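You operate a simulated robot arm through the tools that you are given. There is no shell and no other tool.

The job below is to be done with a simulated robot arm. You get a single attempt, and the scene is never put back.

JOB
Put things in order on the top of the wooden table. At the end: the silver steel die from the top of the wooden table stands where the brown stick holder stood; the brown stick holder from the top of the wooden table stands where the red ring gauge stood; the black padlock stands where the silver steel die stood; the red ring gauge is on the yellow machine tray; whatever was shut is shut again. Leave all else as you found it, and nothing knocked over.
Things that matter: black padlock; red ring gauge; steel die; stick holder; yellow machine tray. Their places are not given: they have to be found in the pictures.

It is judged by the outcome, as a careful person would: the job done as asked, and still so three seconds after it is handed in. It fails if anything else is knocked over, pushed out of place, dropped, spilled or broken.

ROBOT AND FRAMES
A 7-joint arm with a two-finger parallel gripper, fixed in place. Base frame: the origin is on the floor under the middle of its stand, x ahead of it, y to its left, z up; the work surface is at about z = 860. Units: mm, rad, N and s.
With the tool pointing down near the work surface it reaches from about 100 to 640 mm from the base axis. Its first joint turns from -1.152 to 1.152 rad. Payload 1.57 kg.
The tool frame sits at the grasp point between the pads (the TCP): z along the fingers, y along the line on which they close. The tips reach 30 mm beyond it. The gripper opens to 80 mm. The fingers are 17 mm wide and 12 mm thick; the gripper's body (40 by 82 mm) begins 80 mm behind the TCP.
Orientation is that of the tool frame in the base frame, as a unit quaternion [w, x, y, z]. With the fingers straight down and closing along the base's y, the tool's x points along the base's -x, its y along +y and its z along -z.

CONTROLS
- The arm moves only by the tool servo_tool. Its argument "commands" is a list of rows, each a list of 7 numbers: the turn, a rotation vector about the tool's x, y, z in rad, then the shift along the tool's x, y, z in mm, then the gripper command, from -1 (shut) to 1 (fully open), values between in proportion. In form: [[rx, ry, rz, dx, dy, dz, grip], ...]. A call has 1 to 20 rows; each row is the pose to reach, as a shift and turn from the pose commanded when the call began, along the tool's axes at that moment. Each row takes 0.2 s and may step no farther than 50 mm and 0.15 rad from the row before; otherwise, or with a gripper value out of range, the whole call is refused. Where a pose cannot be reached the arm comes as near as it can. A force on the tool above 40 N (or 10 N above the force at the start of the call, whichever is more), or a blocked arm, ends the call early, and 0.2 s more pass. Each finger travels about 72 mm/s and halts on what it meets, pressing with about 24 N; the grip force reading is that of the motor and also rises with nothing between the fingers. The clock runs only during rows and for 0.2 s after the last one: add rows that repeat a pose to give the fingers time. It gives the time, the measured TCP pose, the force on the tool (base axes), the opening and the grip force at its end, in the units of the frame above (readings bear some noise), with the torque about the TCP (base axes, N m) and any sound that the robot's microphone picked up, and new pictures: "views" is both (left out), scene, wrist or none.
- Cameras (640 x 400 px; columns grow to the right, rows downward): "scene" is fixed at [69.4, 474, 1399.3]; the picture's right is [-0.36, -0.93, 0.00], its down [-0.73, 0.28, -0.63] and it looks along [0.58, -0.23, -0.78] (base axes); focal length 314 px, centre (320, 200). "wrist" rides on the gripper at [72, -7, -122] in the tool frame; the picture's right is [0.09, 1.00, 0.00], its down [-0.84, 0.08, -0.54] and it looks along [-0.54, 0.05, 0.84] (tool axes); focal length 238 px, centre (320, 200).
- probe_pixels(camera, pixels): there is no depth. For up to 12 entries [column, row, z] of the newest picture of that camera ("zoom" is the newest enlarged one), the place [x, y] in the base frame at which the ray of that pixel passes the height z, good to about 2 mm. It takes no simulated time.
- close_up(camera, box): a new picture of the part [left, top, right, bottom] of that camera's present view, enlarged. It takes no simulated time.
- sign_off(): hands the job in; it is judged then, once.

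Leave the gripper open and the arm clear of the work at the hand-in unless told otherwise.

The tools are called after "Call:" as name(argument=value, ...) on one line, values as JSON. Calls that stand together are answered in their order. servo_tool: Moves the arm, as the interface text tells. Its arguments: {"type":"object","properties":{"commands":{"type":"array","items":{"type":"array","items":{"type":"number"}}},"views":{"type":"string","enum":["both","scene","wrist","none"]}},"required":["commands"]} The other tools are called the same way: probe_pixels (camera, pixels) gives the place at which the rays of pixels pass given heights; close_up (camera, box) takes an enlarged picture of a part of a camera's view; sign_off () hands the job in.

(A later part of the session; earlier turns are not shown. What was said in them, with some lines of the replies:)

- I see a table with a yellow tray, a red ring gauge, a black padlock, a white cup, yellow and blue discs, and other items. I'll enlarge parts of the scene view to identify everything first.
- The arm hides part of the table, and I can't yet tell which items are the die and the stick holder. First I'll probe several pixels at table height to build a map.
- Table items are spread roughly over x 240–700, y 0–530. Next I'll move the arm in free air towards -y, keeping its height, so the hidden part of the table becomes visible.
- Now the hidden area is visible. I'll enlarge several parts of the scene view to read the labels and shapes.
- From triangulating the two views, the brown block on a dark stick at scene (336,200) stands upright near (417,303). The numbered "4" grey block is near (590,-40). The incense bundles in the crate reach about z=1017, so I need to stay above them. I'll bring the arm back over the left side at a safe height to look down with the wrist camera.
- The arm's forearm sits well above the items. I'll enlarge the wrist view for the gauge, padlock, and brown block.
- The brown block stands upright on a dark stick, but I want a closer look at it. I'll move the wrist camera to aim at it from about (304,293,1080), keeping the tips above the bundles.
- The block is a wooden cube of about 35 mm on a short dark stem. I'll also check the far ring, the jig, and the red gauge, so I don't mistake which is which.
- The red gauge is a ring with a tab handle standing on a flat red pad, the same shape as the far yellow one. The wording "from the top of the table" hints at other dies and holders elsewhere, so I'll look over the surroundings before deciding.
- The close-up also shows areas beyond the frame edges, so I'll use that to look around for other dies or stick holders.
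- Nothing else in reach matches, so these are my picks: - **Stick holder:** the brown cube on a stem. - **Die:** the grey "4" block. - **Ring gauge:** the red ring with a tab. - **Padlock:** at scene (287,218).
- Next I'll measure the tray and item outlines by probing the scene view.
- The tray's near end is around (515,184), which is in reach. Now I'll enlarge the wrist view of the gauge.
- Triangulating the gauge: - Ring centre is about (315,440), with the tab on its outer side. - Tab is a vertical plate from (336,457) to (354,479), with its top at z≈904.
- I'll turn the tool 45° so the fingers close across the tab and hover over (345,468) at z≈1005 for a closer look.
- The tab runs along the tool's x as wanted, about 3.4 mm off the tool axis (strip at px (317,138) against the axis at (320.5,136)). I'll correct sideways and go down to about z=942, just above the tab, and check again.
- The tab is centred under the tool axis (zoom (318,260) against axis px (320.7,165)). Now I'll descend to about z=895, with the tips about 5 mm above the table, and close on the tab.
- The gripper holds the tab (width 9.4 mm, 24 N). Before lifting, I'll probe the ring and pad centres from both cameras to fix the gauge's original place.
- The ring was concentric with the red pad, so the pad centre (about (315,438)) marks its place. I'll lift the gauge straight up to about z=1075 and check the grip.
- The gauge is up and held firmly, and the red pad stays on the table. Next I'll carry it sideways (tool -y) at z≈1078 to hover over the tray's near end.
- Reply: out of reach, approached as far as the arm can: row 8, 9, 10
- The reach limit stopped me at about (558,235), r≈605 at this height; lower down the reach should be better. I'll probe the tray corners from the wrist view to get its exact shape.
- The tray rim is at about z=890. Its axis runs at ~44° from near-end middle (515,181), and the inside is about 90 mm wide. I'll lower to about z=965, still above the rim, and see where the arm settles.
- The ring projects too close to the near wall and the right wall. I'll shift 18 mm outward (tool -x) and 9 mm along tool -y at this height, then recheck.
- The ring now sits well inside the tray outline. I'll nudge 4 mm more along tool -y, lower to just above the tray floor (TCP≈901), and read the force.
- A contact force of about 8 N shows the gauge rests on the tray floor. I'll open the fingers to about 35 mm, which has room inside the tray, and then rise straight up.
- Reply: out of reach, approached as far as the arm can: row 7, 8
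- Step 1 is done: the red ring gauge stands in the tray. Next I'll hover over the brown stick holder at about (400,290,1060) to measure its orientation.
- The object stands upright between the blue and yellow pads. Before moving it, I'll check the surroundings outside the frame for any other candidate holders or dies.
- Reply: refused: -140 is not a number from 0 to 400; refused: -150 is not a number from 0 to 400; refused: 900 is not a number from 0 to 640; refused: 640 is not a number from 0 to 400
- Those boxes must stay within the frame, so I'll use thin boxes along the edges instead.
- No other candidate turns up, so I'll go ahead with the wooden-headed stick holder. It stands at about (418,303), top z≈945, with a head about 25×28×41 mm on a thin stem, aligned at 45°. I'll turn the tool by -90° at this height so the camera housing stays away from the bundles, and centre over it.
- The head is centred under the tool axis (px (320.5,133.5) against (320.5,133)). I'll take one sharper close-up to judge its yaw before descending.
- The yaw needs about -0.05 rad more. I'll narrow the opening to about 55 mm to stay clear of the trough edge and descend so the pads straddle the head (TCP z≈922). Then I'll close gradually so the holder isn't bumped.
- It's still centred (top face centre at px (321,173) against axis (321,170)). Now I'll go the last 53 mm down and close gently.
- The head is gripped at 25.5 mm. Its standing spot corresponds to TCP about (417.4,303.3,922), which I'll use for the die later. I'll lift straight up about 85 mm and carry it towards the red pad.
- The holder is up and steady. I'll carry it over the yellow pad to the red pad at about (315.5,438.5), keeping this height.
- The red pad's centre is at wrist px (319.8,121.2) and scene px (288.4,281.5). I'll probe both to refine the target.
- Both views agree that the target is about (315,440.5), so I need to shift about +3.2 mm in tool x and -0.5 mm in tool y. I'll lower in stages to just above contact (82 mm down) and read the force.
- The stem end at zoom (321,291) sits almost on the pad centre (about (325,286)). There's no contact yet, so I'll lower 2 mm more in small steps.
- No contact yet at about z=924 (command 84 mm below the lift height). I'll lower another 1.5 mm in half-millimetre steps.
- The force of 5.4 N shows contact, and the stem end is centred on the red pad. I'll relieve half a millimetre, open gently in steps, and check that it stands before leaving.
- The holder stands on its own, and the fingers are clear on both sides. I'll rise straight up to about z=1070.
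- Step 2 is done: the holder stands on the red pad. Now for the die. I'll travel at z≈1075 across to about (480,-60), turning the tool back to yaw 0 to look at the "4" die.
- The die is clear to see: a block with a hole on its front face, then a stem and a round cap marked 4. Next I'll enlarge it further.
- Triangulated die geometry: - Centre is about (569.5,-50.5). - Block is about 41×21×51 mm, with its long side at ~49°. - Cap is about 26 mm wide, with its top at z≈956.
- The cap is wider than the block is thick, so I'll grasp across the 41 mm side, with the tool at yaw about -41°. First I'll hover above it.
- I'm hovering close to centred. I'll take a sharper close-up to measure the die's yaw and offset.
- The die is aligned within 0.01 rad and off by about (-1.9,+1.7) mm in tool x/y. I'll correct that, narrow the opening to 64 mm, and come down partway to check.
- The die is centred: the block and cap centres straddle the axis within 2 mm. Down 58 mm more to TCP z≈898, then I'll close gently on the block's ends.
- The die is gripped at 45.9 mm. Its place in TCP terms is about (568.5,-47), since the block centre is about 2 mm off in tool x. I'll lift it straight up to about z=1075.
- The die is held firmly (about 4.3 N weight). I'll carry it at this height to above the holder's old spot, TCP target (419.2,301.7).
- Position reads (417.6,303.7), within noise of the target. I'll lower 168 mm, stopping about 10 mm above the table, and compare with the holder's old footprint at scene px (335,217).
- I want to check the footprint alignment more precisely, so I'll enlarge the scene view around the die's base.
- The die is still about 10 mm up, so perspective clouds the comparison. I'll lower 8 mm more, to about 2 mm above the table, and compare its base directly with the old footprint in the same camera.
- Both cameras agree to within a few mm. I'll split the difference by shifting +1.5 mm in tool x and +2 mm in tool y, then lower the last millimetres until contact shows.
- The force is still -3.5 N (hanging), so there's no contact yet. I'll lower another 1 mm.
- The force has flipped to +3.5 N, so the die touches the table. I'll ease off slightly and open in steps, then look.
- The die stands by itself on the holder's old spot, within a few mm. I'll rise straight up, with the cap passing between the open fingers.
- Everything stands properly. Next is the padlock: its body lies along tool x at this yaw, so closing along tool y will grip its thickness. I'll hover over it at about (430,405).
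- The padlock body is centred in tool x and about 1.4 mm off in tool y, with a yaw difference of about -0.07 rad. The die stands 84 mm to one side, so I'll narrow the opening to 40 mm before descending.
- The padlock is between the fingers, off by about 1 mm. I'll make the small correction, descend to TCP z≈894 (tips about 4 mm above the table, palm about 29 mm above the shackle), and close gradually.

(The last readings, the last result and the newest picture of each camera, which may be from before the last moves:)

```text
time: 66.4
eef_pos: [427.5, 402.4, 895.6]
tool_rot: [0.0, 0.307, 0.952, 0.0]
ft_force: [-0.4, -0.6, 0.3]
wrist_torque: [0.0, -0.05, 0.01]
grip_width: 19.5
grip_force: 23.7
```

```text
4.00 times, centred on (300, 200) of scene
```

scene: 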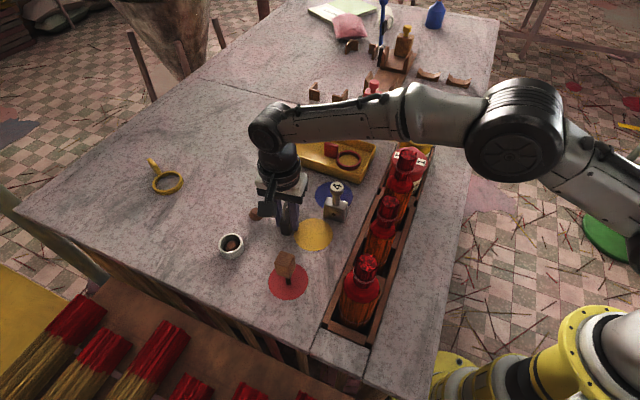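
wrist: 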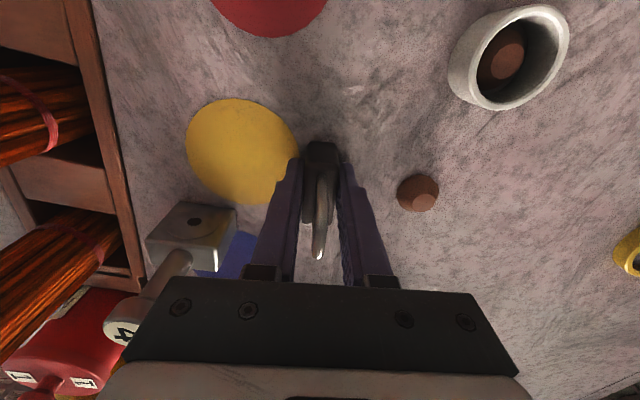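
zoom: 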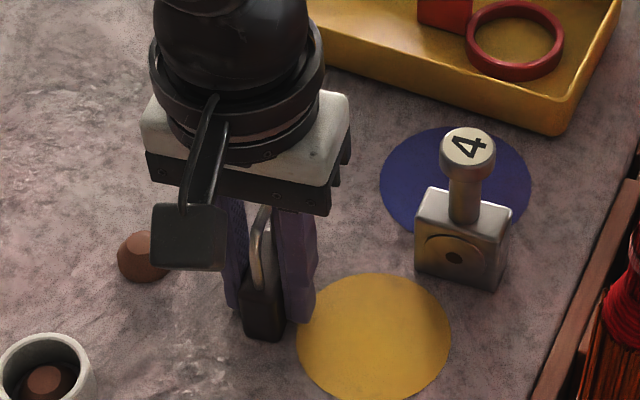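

The padlock is gripped at 19.5 mm, and the neighbours are untouched. I'll lift straight up 180 mm.

Call:
servo_tool(commands=[[0, 0, 0, 0, 0, -4, -1], [0, 0, 0, 0, 0, -15, -1], [0, 0, 0, 0, 0, -40, -1], [0, 0, 0, 0, 0, -75, -1], [0, 0, 0, 0, 0, -110, -1], [0, 0, 0, 0, 0, -145, -1], [0, 0, 0, 0, 0, -172, -1], [0, 0, 0, 0, 0, -178, -1], [0, 0, 0, 0, 0, -178, -1]])

```text
time: 68.4
eef_pos: [428.6, 404.1, 1074.4]
tool_rot: [0.0, 0.307, 0.952, 0.0]
ft_force: [-0.1, -0.2, -1.3]
wrist_torque: [-0.05, 0.02, 0.0]
grip_width: 19.7
grip_force: 24.2
```

scene: 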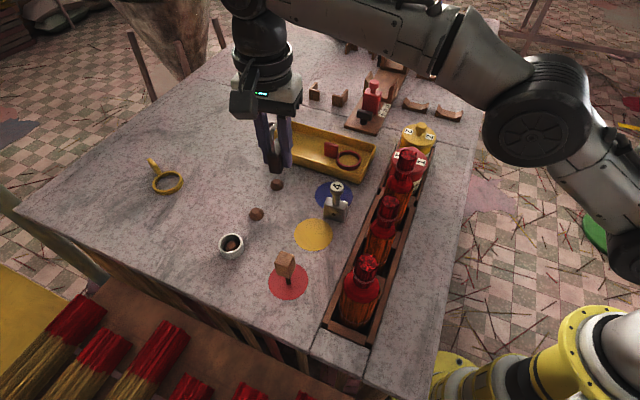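
wrist: 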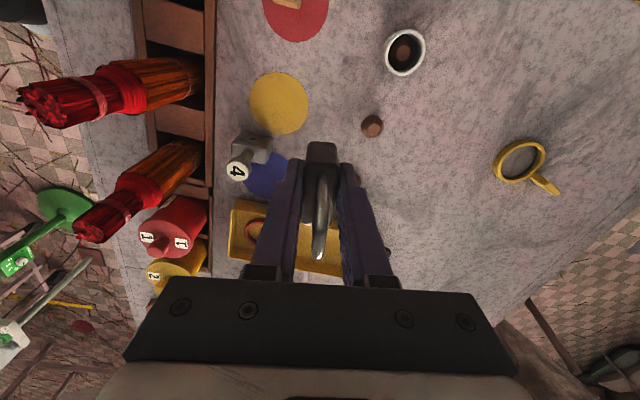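

The padlock is lifted cleanly. I'll carry it at z≈1075 over to the die's old place, TCP target (569.3,-48.5).

Call:
servo_tool(commands=[[0, 0, 0, -16, -12, 0, -1], [0, 0, 0, -45, -34, 0, -1], [0, 0, 0, -79, -59, 0, -1], [0, 0, 0, -113, -85, 0, -1], [0, 0, 0, -147, -110, 0, -1], [0, 0, 0, -181, -136, 0, -1], [0, 0, 0, -215, -161, 0, -1], [0, 0, 0, -249, -187, 0, -1], [0, 0, 0, -283, -212, 0, -1], [0, 0, 0, -317, -238, 0, -1], [0, 0, 0, -348, -261, 0, -1], [0, 0, 0, -370, -277.5, 0, -1], [0, 0, 0, -379, -284.5, 0, -1], [0, 0, 0, -379, -284.5, 0, -1]])

Call:
close_up(camera="wrist", box=[220, 20, 420, 200])

Call:
close_up(camera="scene", box=[385, 30, 485, 155])

```text
time: 71.4
eef_pos: [566.3, -46.7, 1075.7]
tool_rot: [0.0, 0.307, 0.952, 0.0]
ft_force: [-0.7, -0.1, -2.1]
wrist_torque: [0.0, 0.01, 0.03]
grip_width: 19.9
grip_force: 24.5
```

scene: 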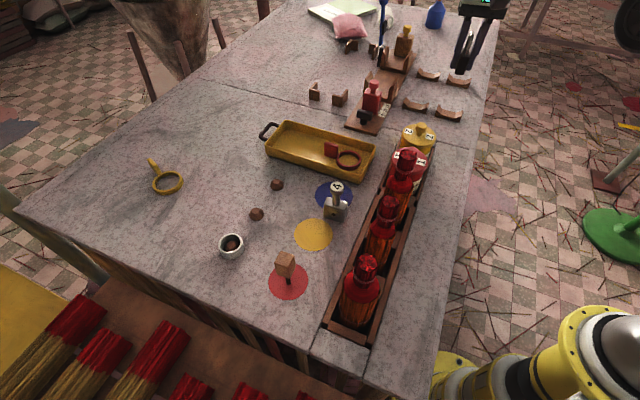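
wrist: 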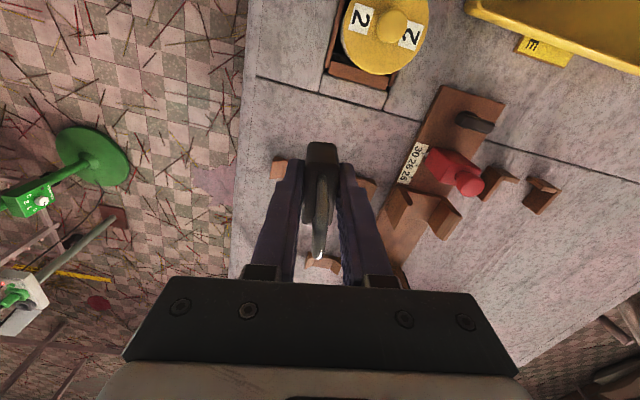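

```text
2.22 times, centred on (320, 110) of wrist
```

zoom: 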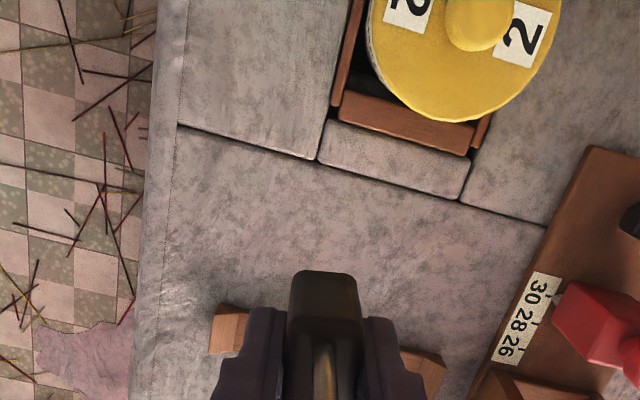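

```text
3.20 times, centred on (435, 92) of scene
```

zoom: 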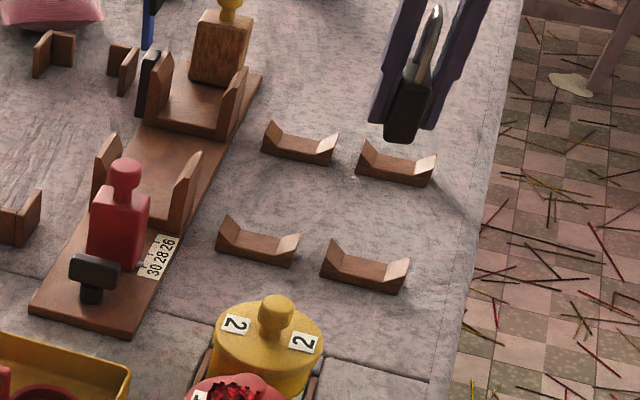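

Reads (566.3,-46.7), within noise of target. I'll lower 168 mm, to about 10 mm above the table, and check.

Call:
servo_tool(commands=[[0, 0, 0, 0, 0, 25, -1], [0, 0, 0, 0, 0, 60, -1], [0, 0, 0, 0, 0, 95, -1], [0, 0, 0, 0, 0, 130, -1], [0, 0, 0, 0, 0, 155, -1], [0, 0, 0, 0, 0, 168, -1], [0, 0, 0, 0, 0, 168, -1]])

Call:
close_up(camera="scene", box=[415, 95, 460, 145])

Call:
close_up(camera="wrist", box=[240, 20, 400, 200])

```text
time: 73.0
eef_pos: [568.0, -45.0, 904.6]
tool_rot: [0.0, 0.308, 0.952, 0.0]
ft_force: [-0.4, 1.0, -1.4]
wrist_torque: [0.03, 0.02, -0.02]
grip_width: 19.8
grip_force: 23.8
```

scene: 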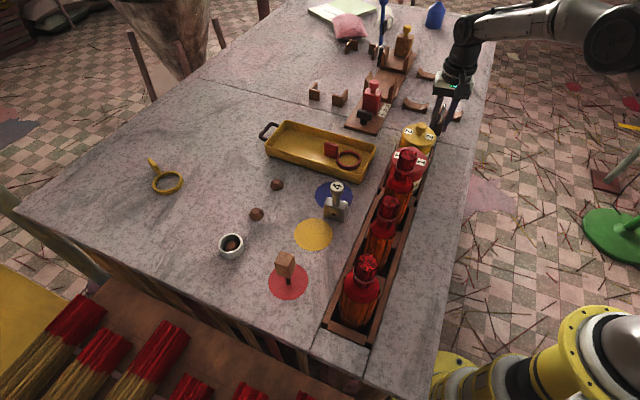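
wrist: 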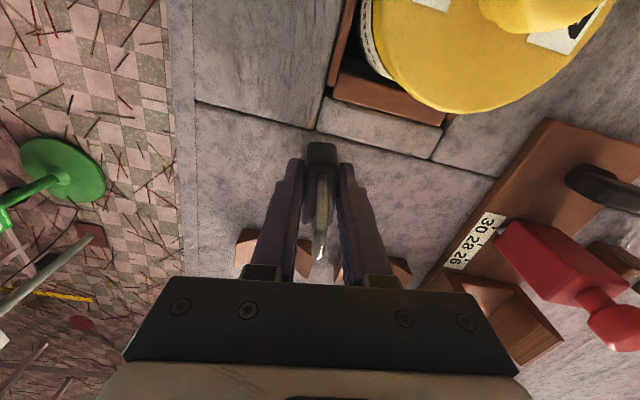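

```text
8.00 times, centred on (438, 120) of scene
```

zoom: 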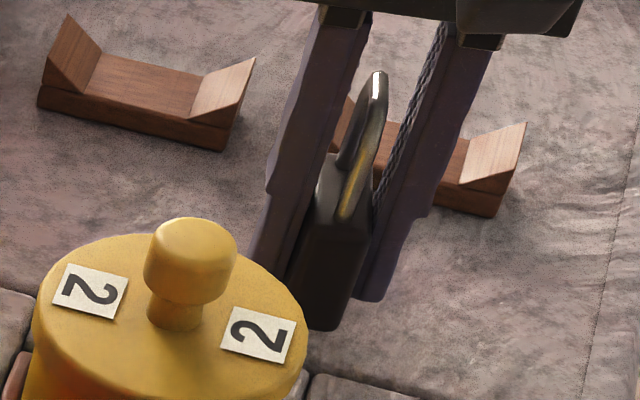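

```text
2.22 times, centred on (320, 110) of wrist
```

zoom: 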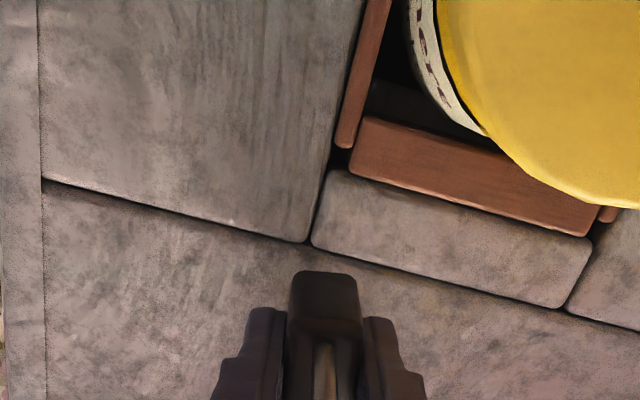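

Using the table seam junction as reference, the TCP is within 1 mm of where it picked the die. The padlock needs about +3 mm in tool x to match the die's centre. I'll apply that and lower 9 mm.

Call:
servo_tool(commands=[[0, 0, 0, 3, 0, 3, -1], [0, 0, 0, 3, 0, 6, -1], [0, 0, 0, 3, 0, 8, -1], [0, 0, 0, 3, 0, 9, -1], [0, 0, 0, 3, 0, 9, -1]], views="none")

```text
time: 74.2
eef_pos: [566.4, -45.6, 896.8]
tool_rot: [0.0, 0.307, 0.952, 0.0]
ft_force: [0.4, 0.7, -2.3]
wrist_torque: [0.03, -0.01, -0.01]
grip_width: 19.9
grip_force: 23.9
```

Still hanging (-2.3 N). I'll lower another 1 mm in half steps.

Call:
servo_tool(commands=[[0, 0, 0, 0, 0, 0.5, -1], [0, 0, 0, 0, 0, 1, -1], [0, 0, 0, 0, 0, 1, -1]], views="none")

```text
time: 75.0
eef_pos: [567.1, -45.7, 895.0]
tool_rot: [0.0, 0.308, 0.952, 0.0]
ft_force: [0.4, -0.3, -1.4]
wrist_torque: [-0.01, -0.01, -0.04]
grip_width: 19.9
grip_force: 23.8
```

Call:
servo_tool(commands=[[0, 0, 0, 0, 0, 0.5, -1], [0, 0, 0, 0, 0, 1, -1], [0, 0, 0, 0, 0, 1, -1]], views="none")

```text
time: 75.8
eef_pos: [566.2, -46.2, 894.8]
tool_rot: [0.0, 0.307, 0.952, 0.0]
ft_force: [0.6, -0.1, 0.6]
wrist_torque: [0.01, 0.03, -0.04]
grip_width: 19.7
grip_force: 23.9
```

The force is rising (+0.6 N), so it's just touching. I'll go half a millimetre more to confirm contact.

Call:
servo_tool(commands=[[0, 0, 0, 0, 0, 0.5, -1], [0, 0, 0, 0, 0, 0.5, -1]], views="both")

Call:
close_up(camera="scene", box=[400, 70, 480, 150])

```text
time: 76.4
eef_pos: [567.5, -46.3, 895.4]
tool_rot: [0.0, 0.307, 0.952, 0.0]
ft_force: [0.1, 0.2, 1.8]
wrist_torque: [0.02, 0.03, -0.02]
grip_width: 19.7
grip_force: 23.7
```

scene: 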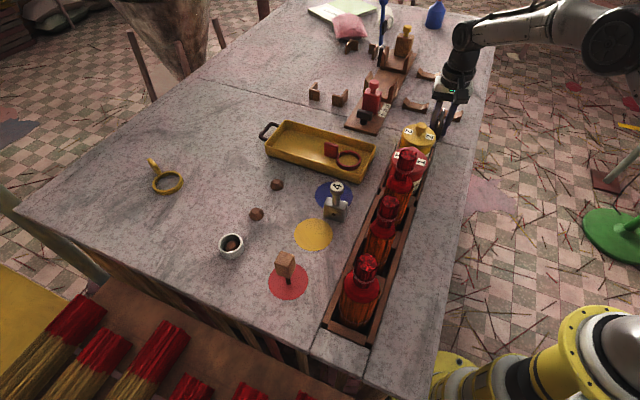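
wrist: 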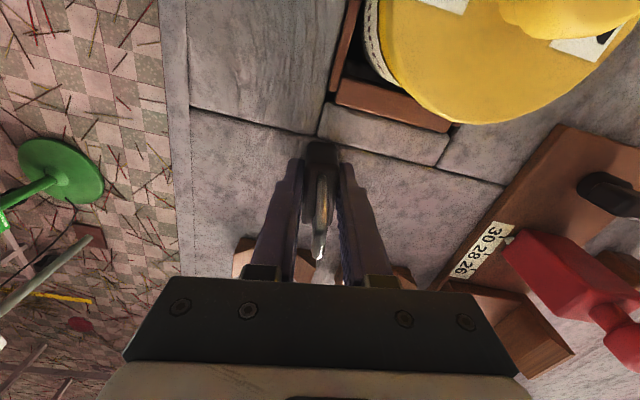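

```text
5.00 times, centred on (440, 110) of scene
```

zoom: 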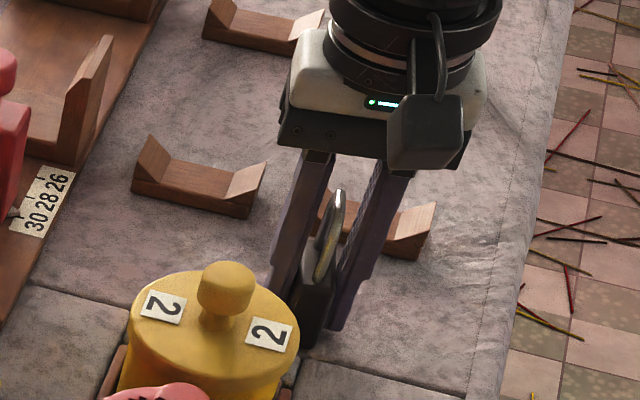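

Contact is confirmed, at about 4 N above hanging. I'll open the fingers gently to 40 mm, then check.

Call:
servo_tool(commands=[[0, 0, 0, 0, 0, 0, -0.5], [0, 0, 0, 0, 0, 0, -0.4], [0, 0, 0, 0, 0, 0, -0.2], [0, 0, 0, 0, 0, 0, 0.0], [0, 0, 0, 0, 0, 0, 0.0]])

Call:
close_up(camera="scene", box=[400, 70, 480, 150])

Call:
close_up(camera="wrist", box=[240, 80, 400, 260])

```text
time: 77.6
eef_pos: [567.2, -46.7, 895.4]
tool_rot: [0.0, 0.308, 0.951, 0.0]
ft_force: [0.1, -0.2, -0.1]
wrist_torque: [-0.02, -0.02, -0.02]
grip_width: 39.8
grip_force: 0.0
```

scene: 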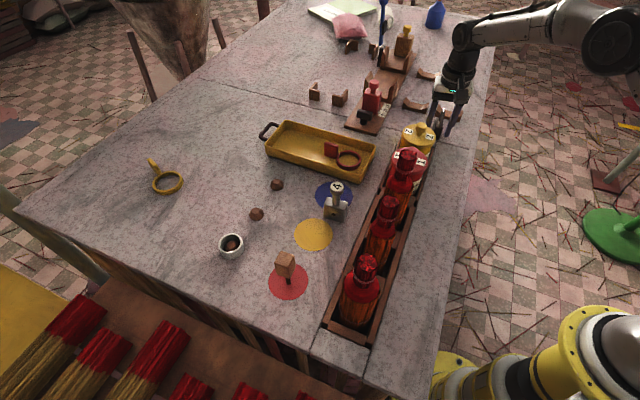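
wrist: 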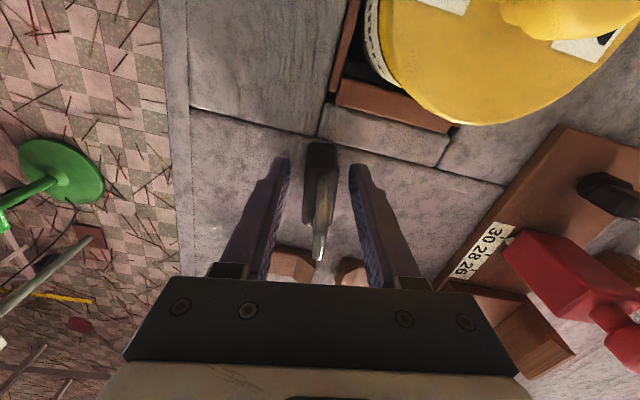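

```text
5.00 times, centred on (440, 110) of scene
```

zoom: 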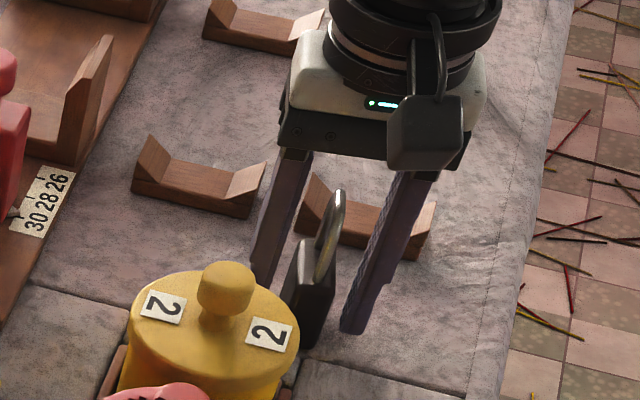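

```text
2.22 times, centred on (320, 170) of wrist
```

zoom: 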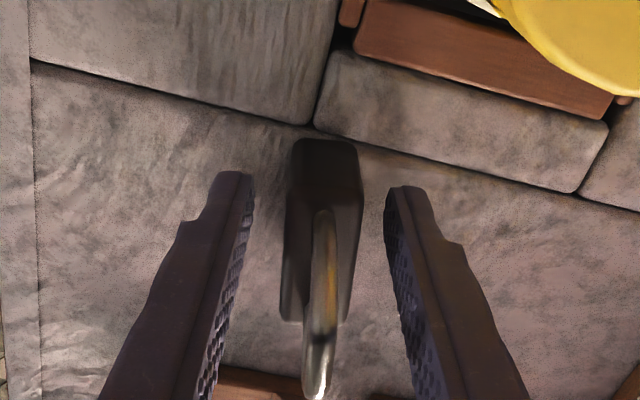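

The padlock stands free. I'll rise straight up and pull back to a clear parking position, then check everything.

Call:
servo_tool(commands=[[0, 0, 0, 0, 0, -10, 0.0], [0, 0, 0, 0, 0, -35, 0.0], [0, 0, 0, 0, 0, -70, 0.0], [0, 0, 0, 0, 0, -110, 0.2], [0, 0, 0, 0, 0, -150, 0.6], [0, 0, 0, 0, 0, -185, 1], [0, 0, 0, 30, -30, -190, 1], [0, 0, 0, 55, -65, -190, 1], [0, 0, 0, 75, -105, -190, 1], [0, 0, 0, 90, -145, -190, 1], [0, 0, 0, 100, -185, -190, 1], [0, 0, 0, 100, -185, -190, 1]])

Call:
close_up(camera="scene", box=[385, 50, 485, 155])

Call:
close_up(camera="scene", box=[220, 100, 390, 310])

```text
time: 80.2
eef_pos: [377.4, -140.1, 1079.4]
tool_rot: [0.0, 0.307, 0.952, 0.0]
ft_force: [0.0, -1.1, 0.5]
wrist_torque: [-0.01, -0.01, -0.01]
grip_width: 80.2
grip_force: 0.1
```

scene: 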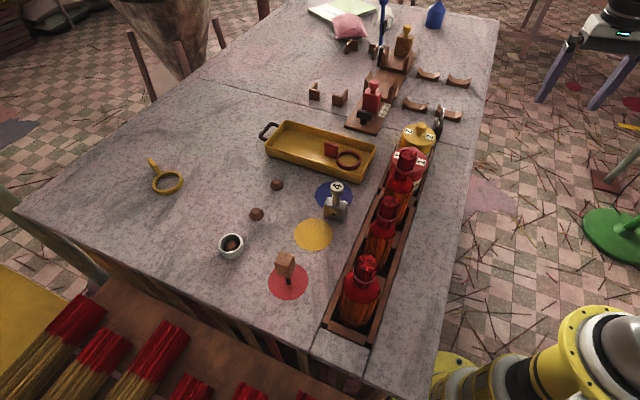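
wrist: 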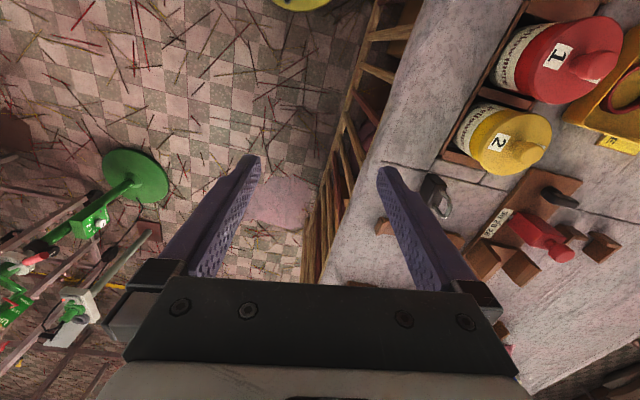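

```text
3.81 times, centred on (435, 102) of scene
```

zoom: 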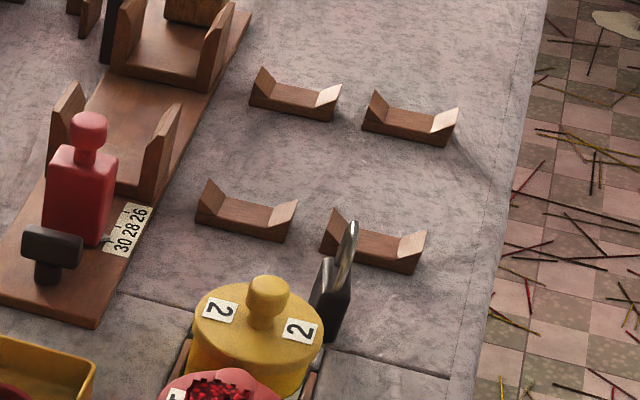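

```text
1.90 times, centred on (305, 205) of scene
```

zoom: 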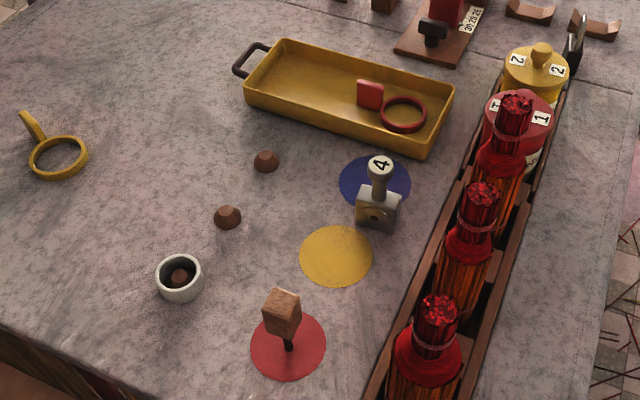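

All four items are in place:
- The die is on the holder's old spot.
- The holder is on the red pad.
- The padlock is on the die's old spot.
- The ring gauge is in the yellow tray.

The other items look unchanged, nothing was opened, the gripper is open and the arm is clear of the table. I'm handing the job in.

Call:
sign_off()

```text
The job is handed in.
```

The job is handed in, and in the last pictures everything was standing where the job asked. One risk remains: I had to guess which item was the stick holder.

- **Ring gauge:** lying flat in the near half of the yellow machine tray.
- **Stick holder:** standing on the red pad where the ring gauge was.
- **Steel die:** standing where the stick holder was, to within a few millimetres.
- **Padlock:** standing where the die was, to within a few millimetres.

**The guess:** nothing on the table was plainly a stick holder. I used the brown wooden block on a thin dark stem, which looks much like a mallet. It was the only loose brown item of its kind the arm could reach. If that was the wrong item, both the stick holder and die placements are wrong.

I opened nothing, so nothing needed shutting again. Comparing pictures from before and after, everything else looks undisturbed, and nothing was knocked over. The gripper is open and the arm is parked clear of the work.
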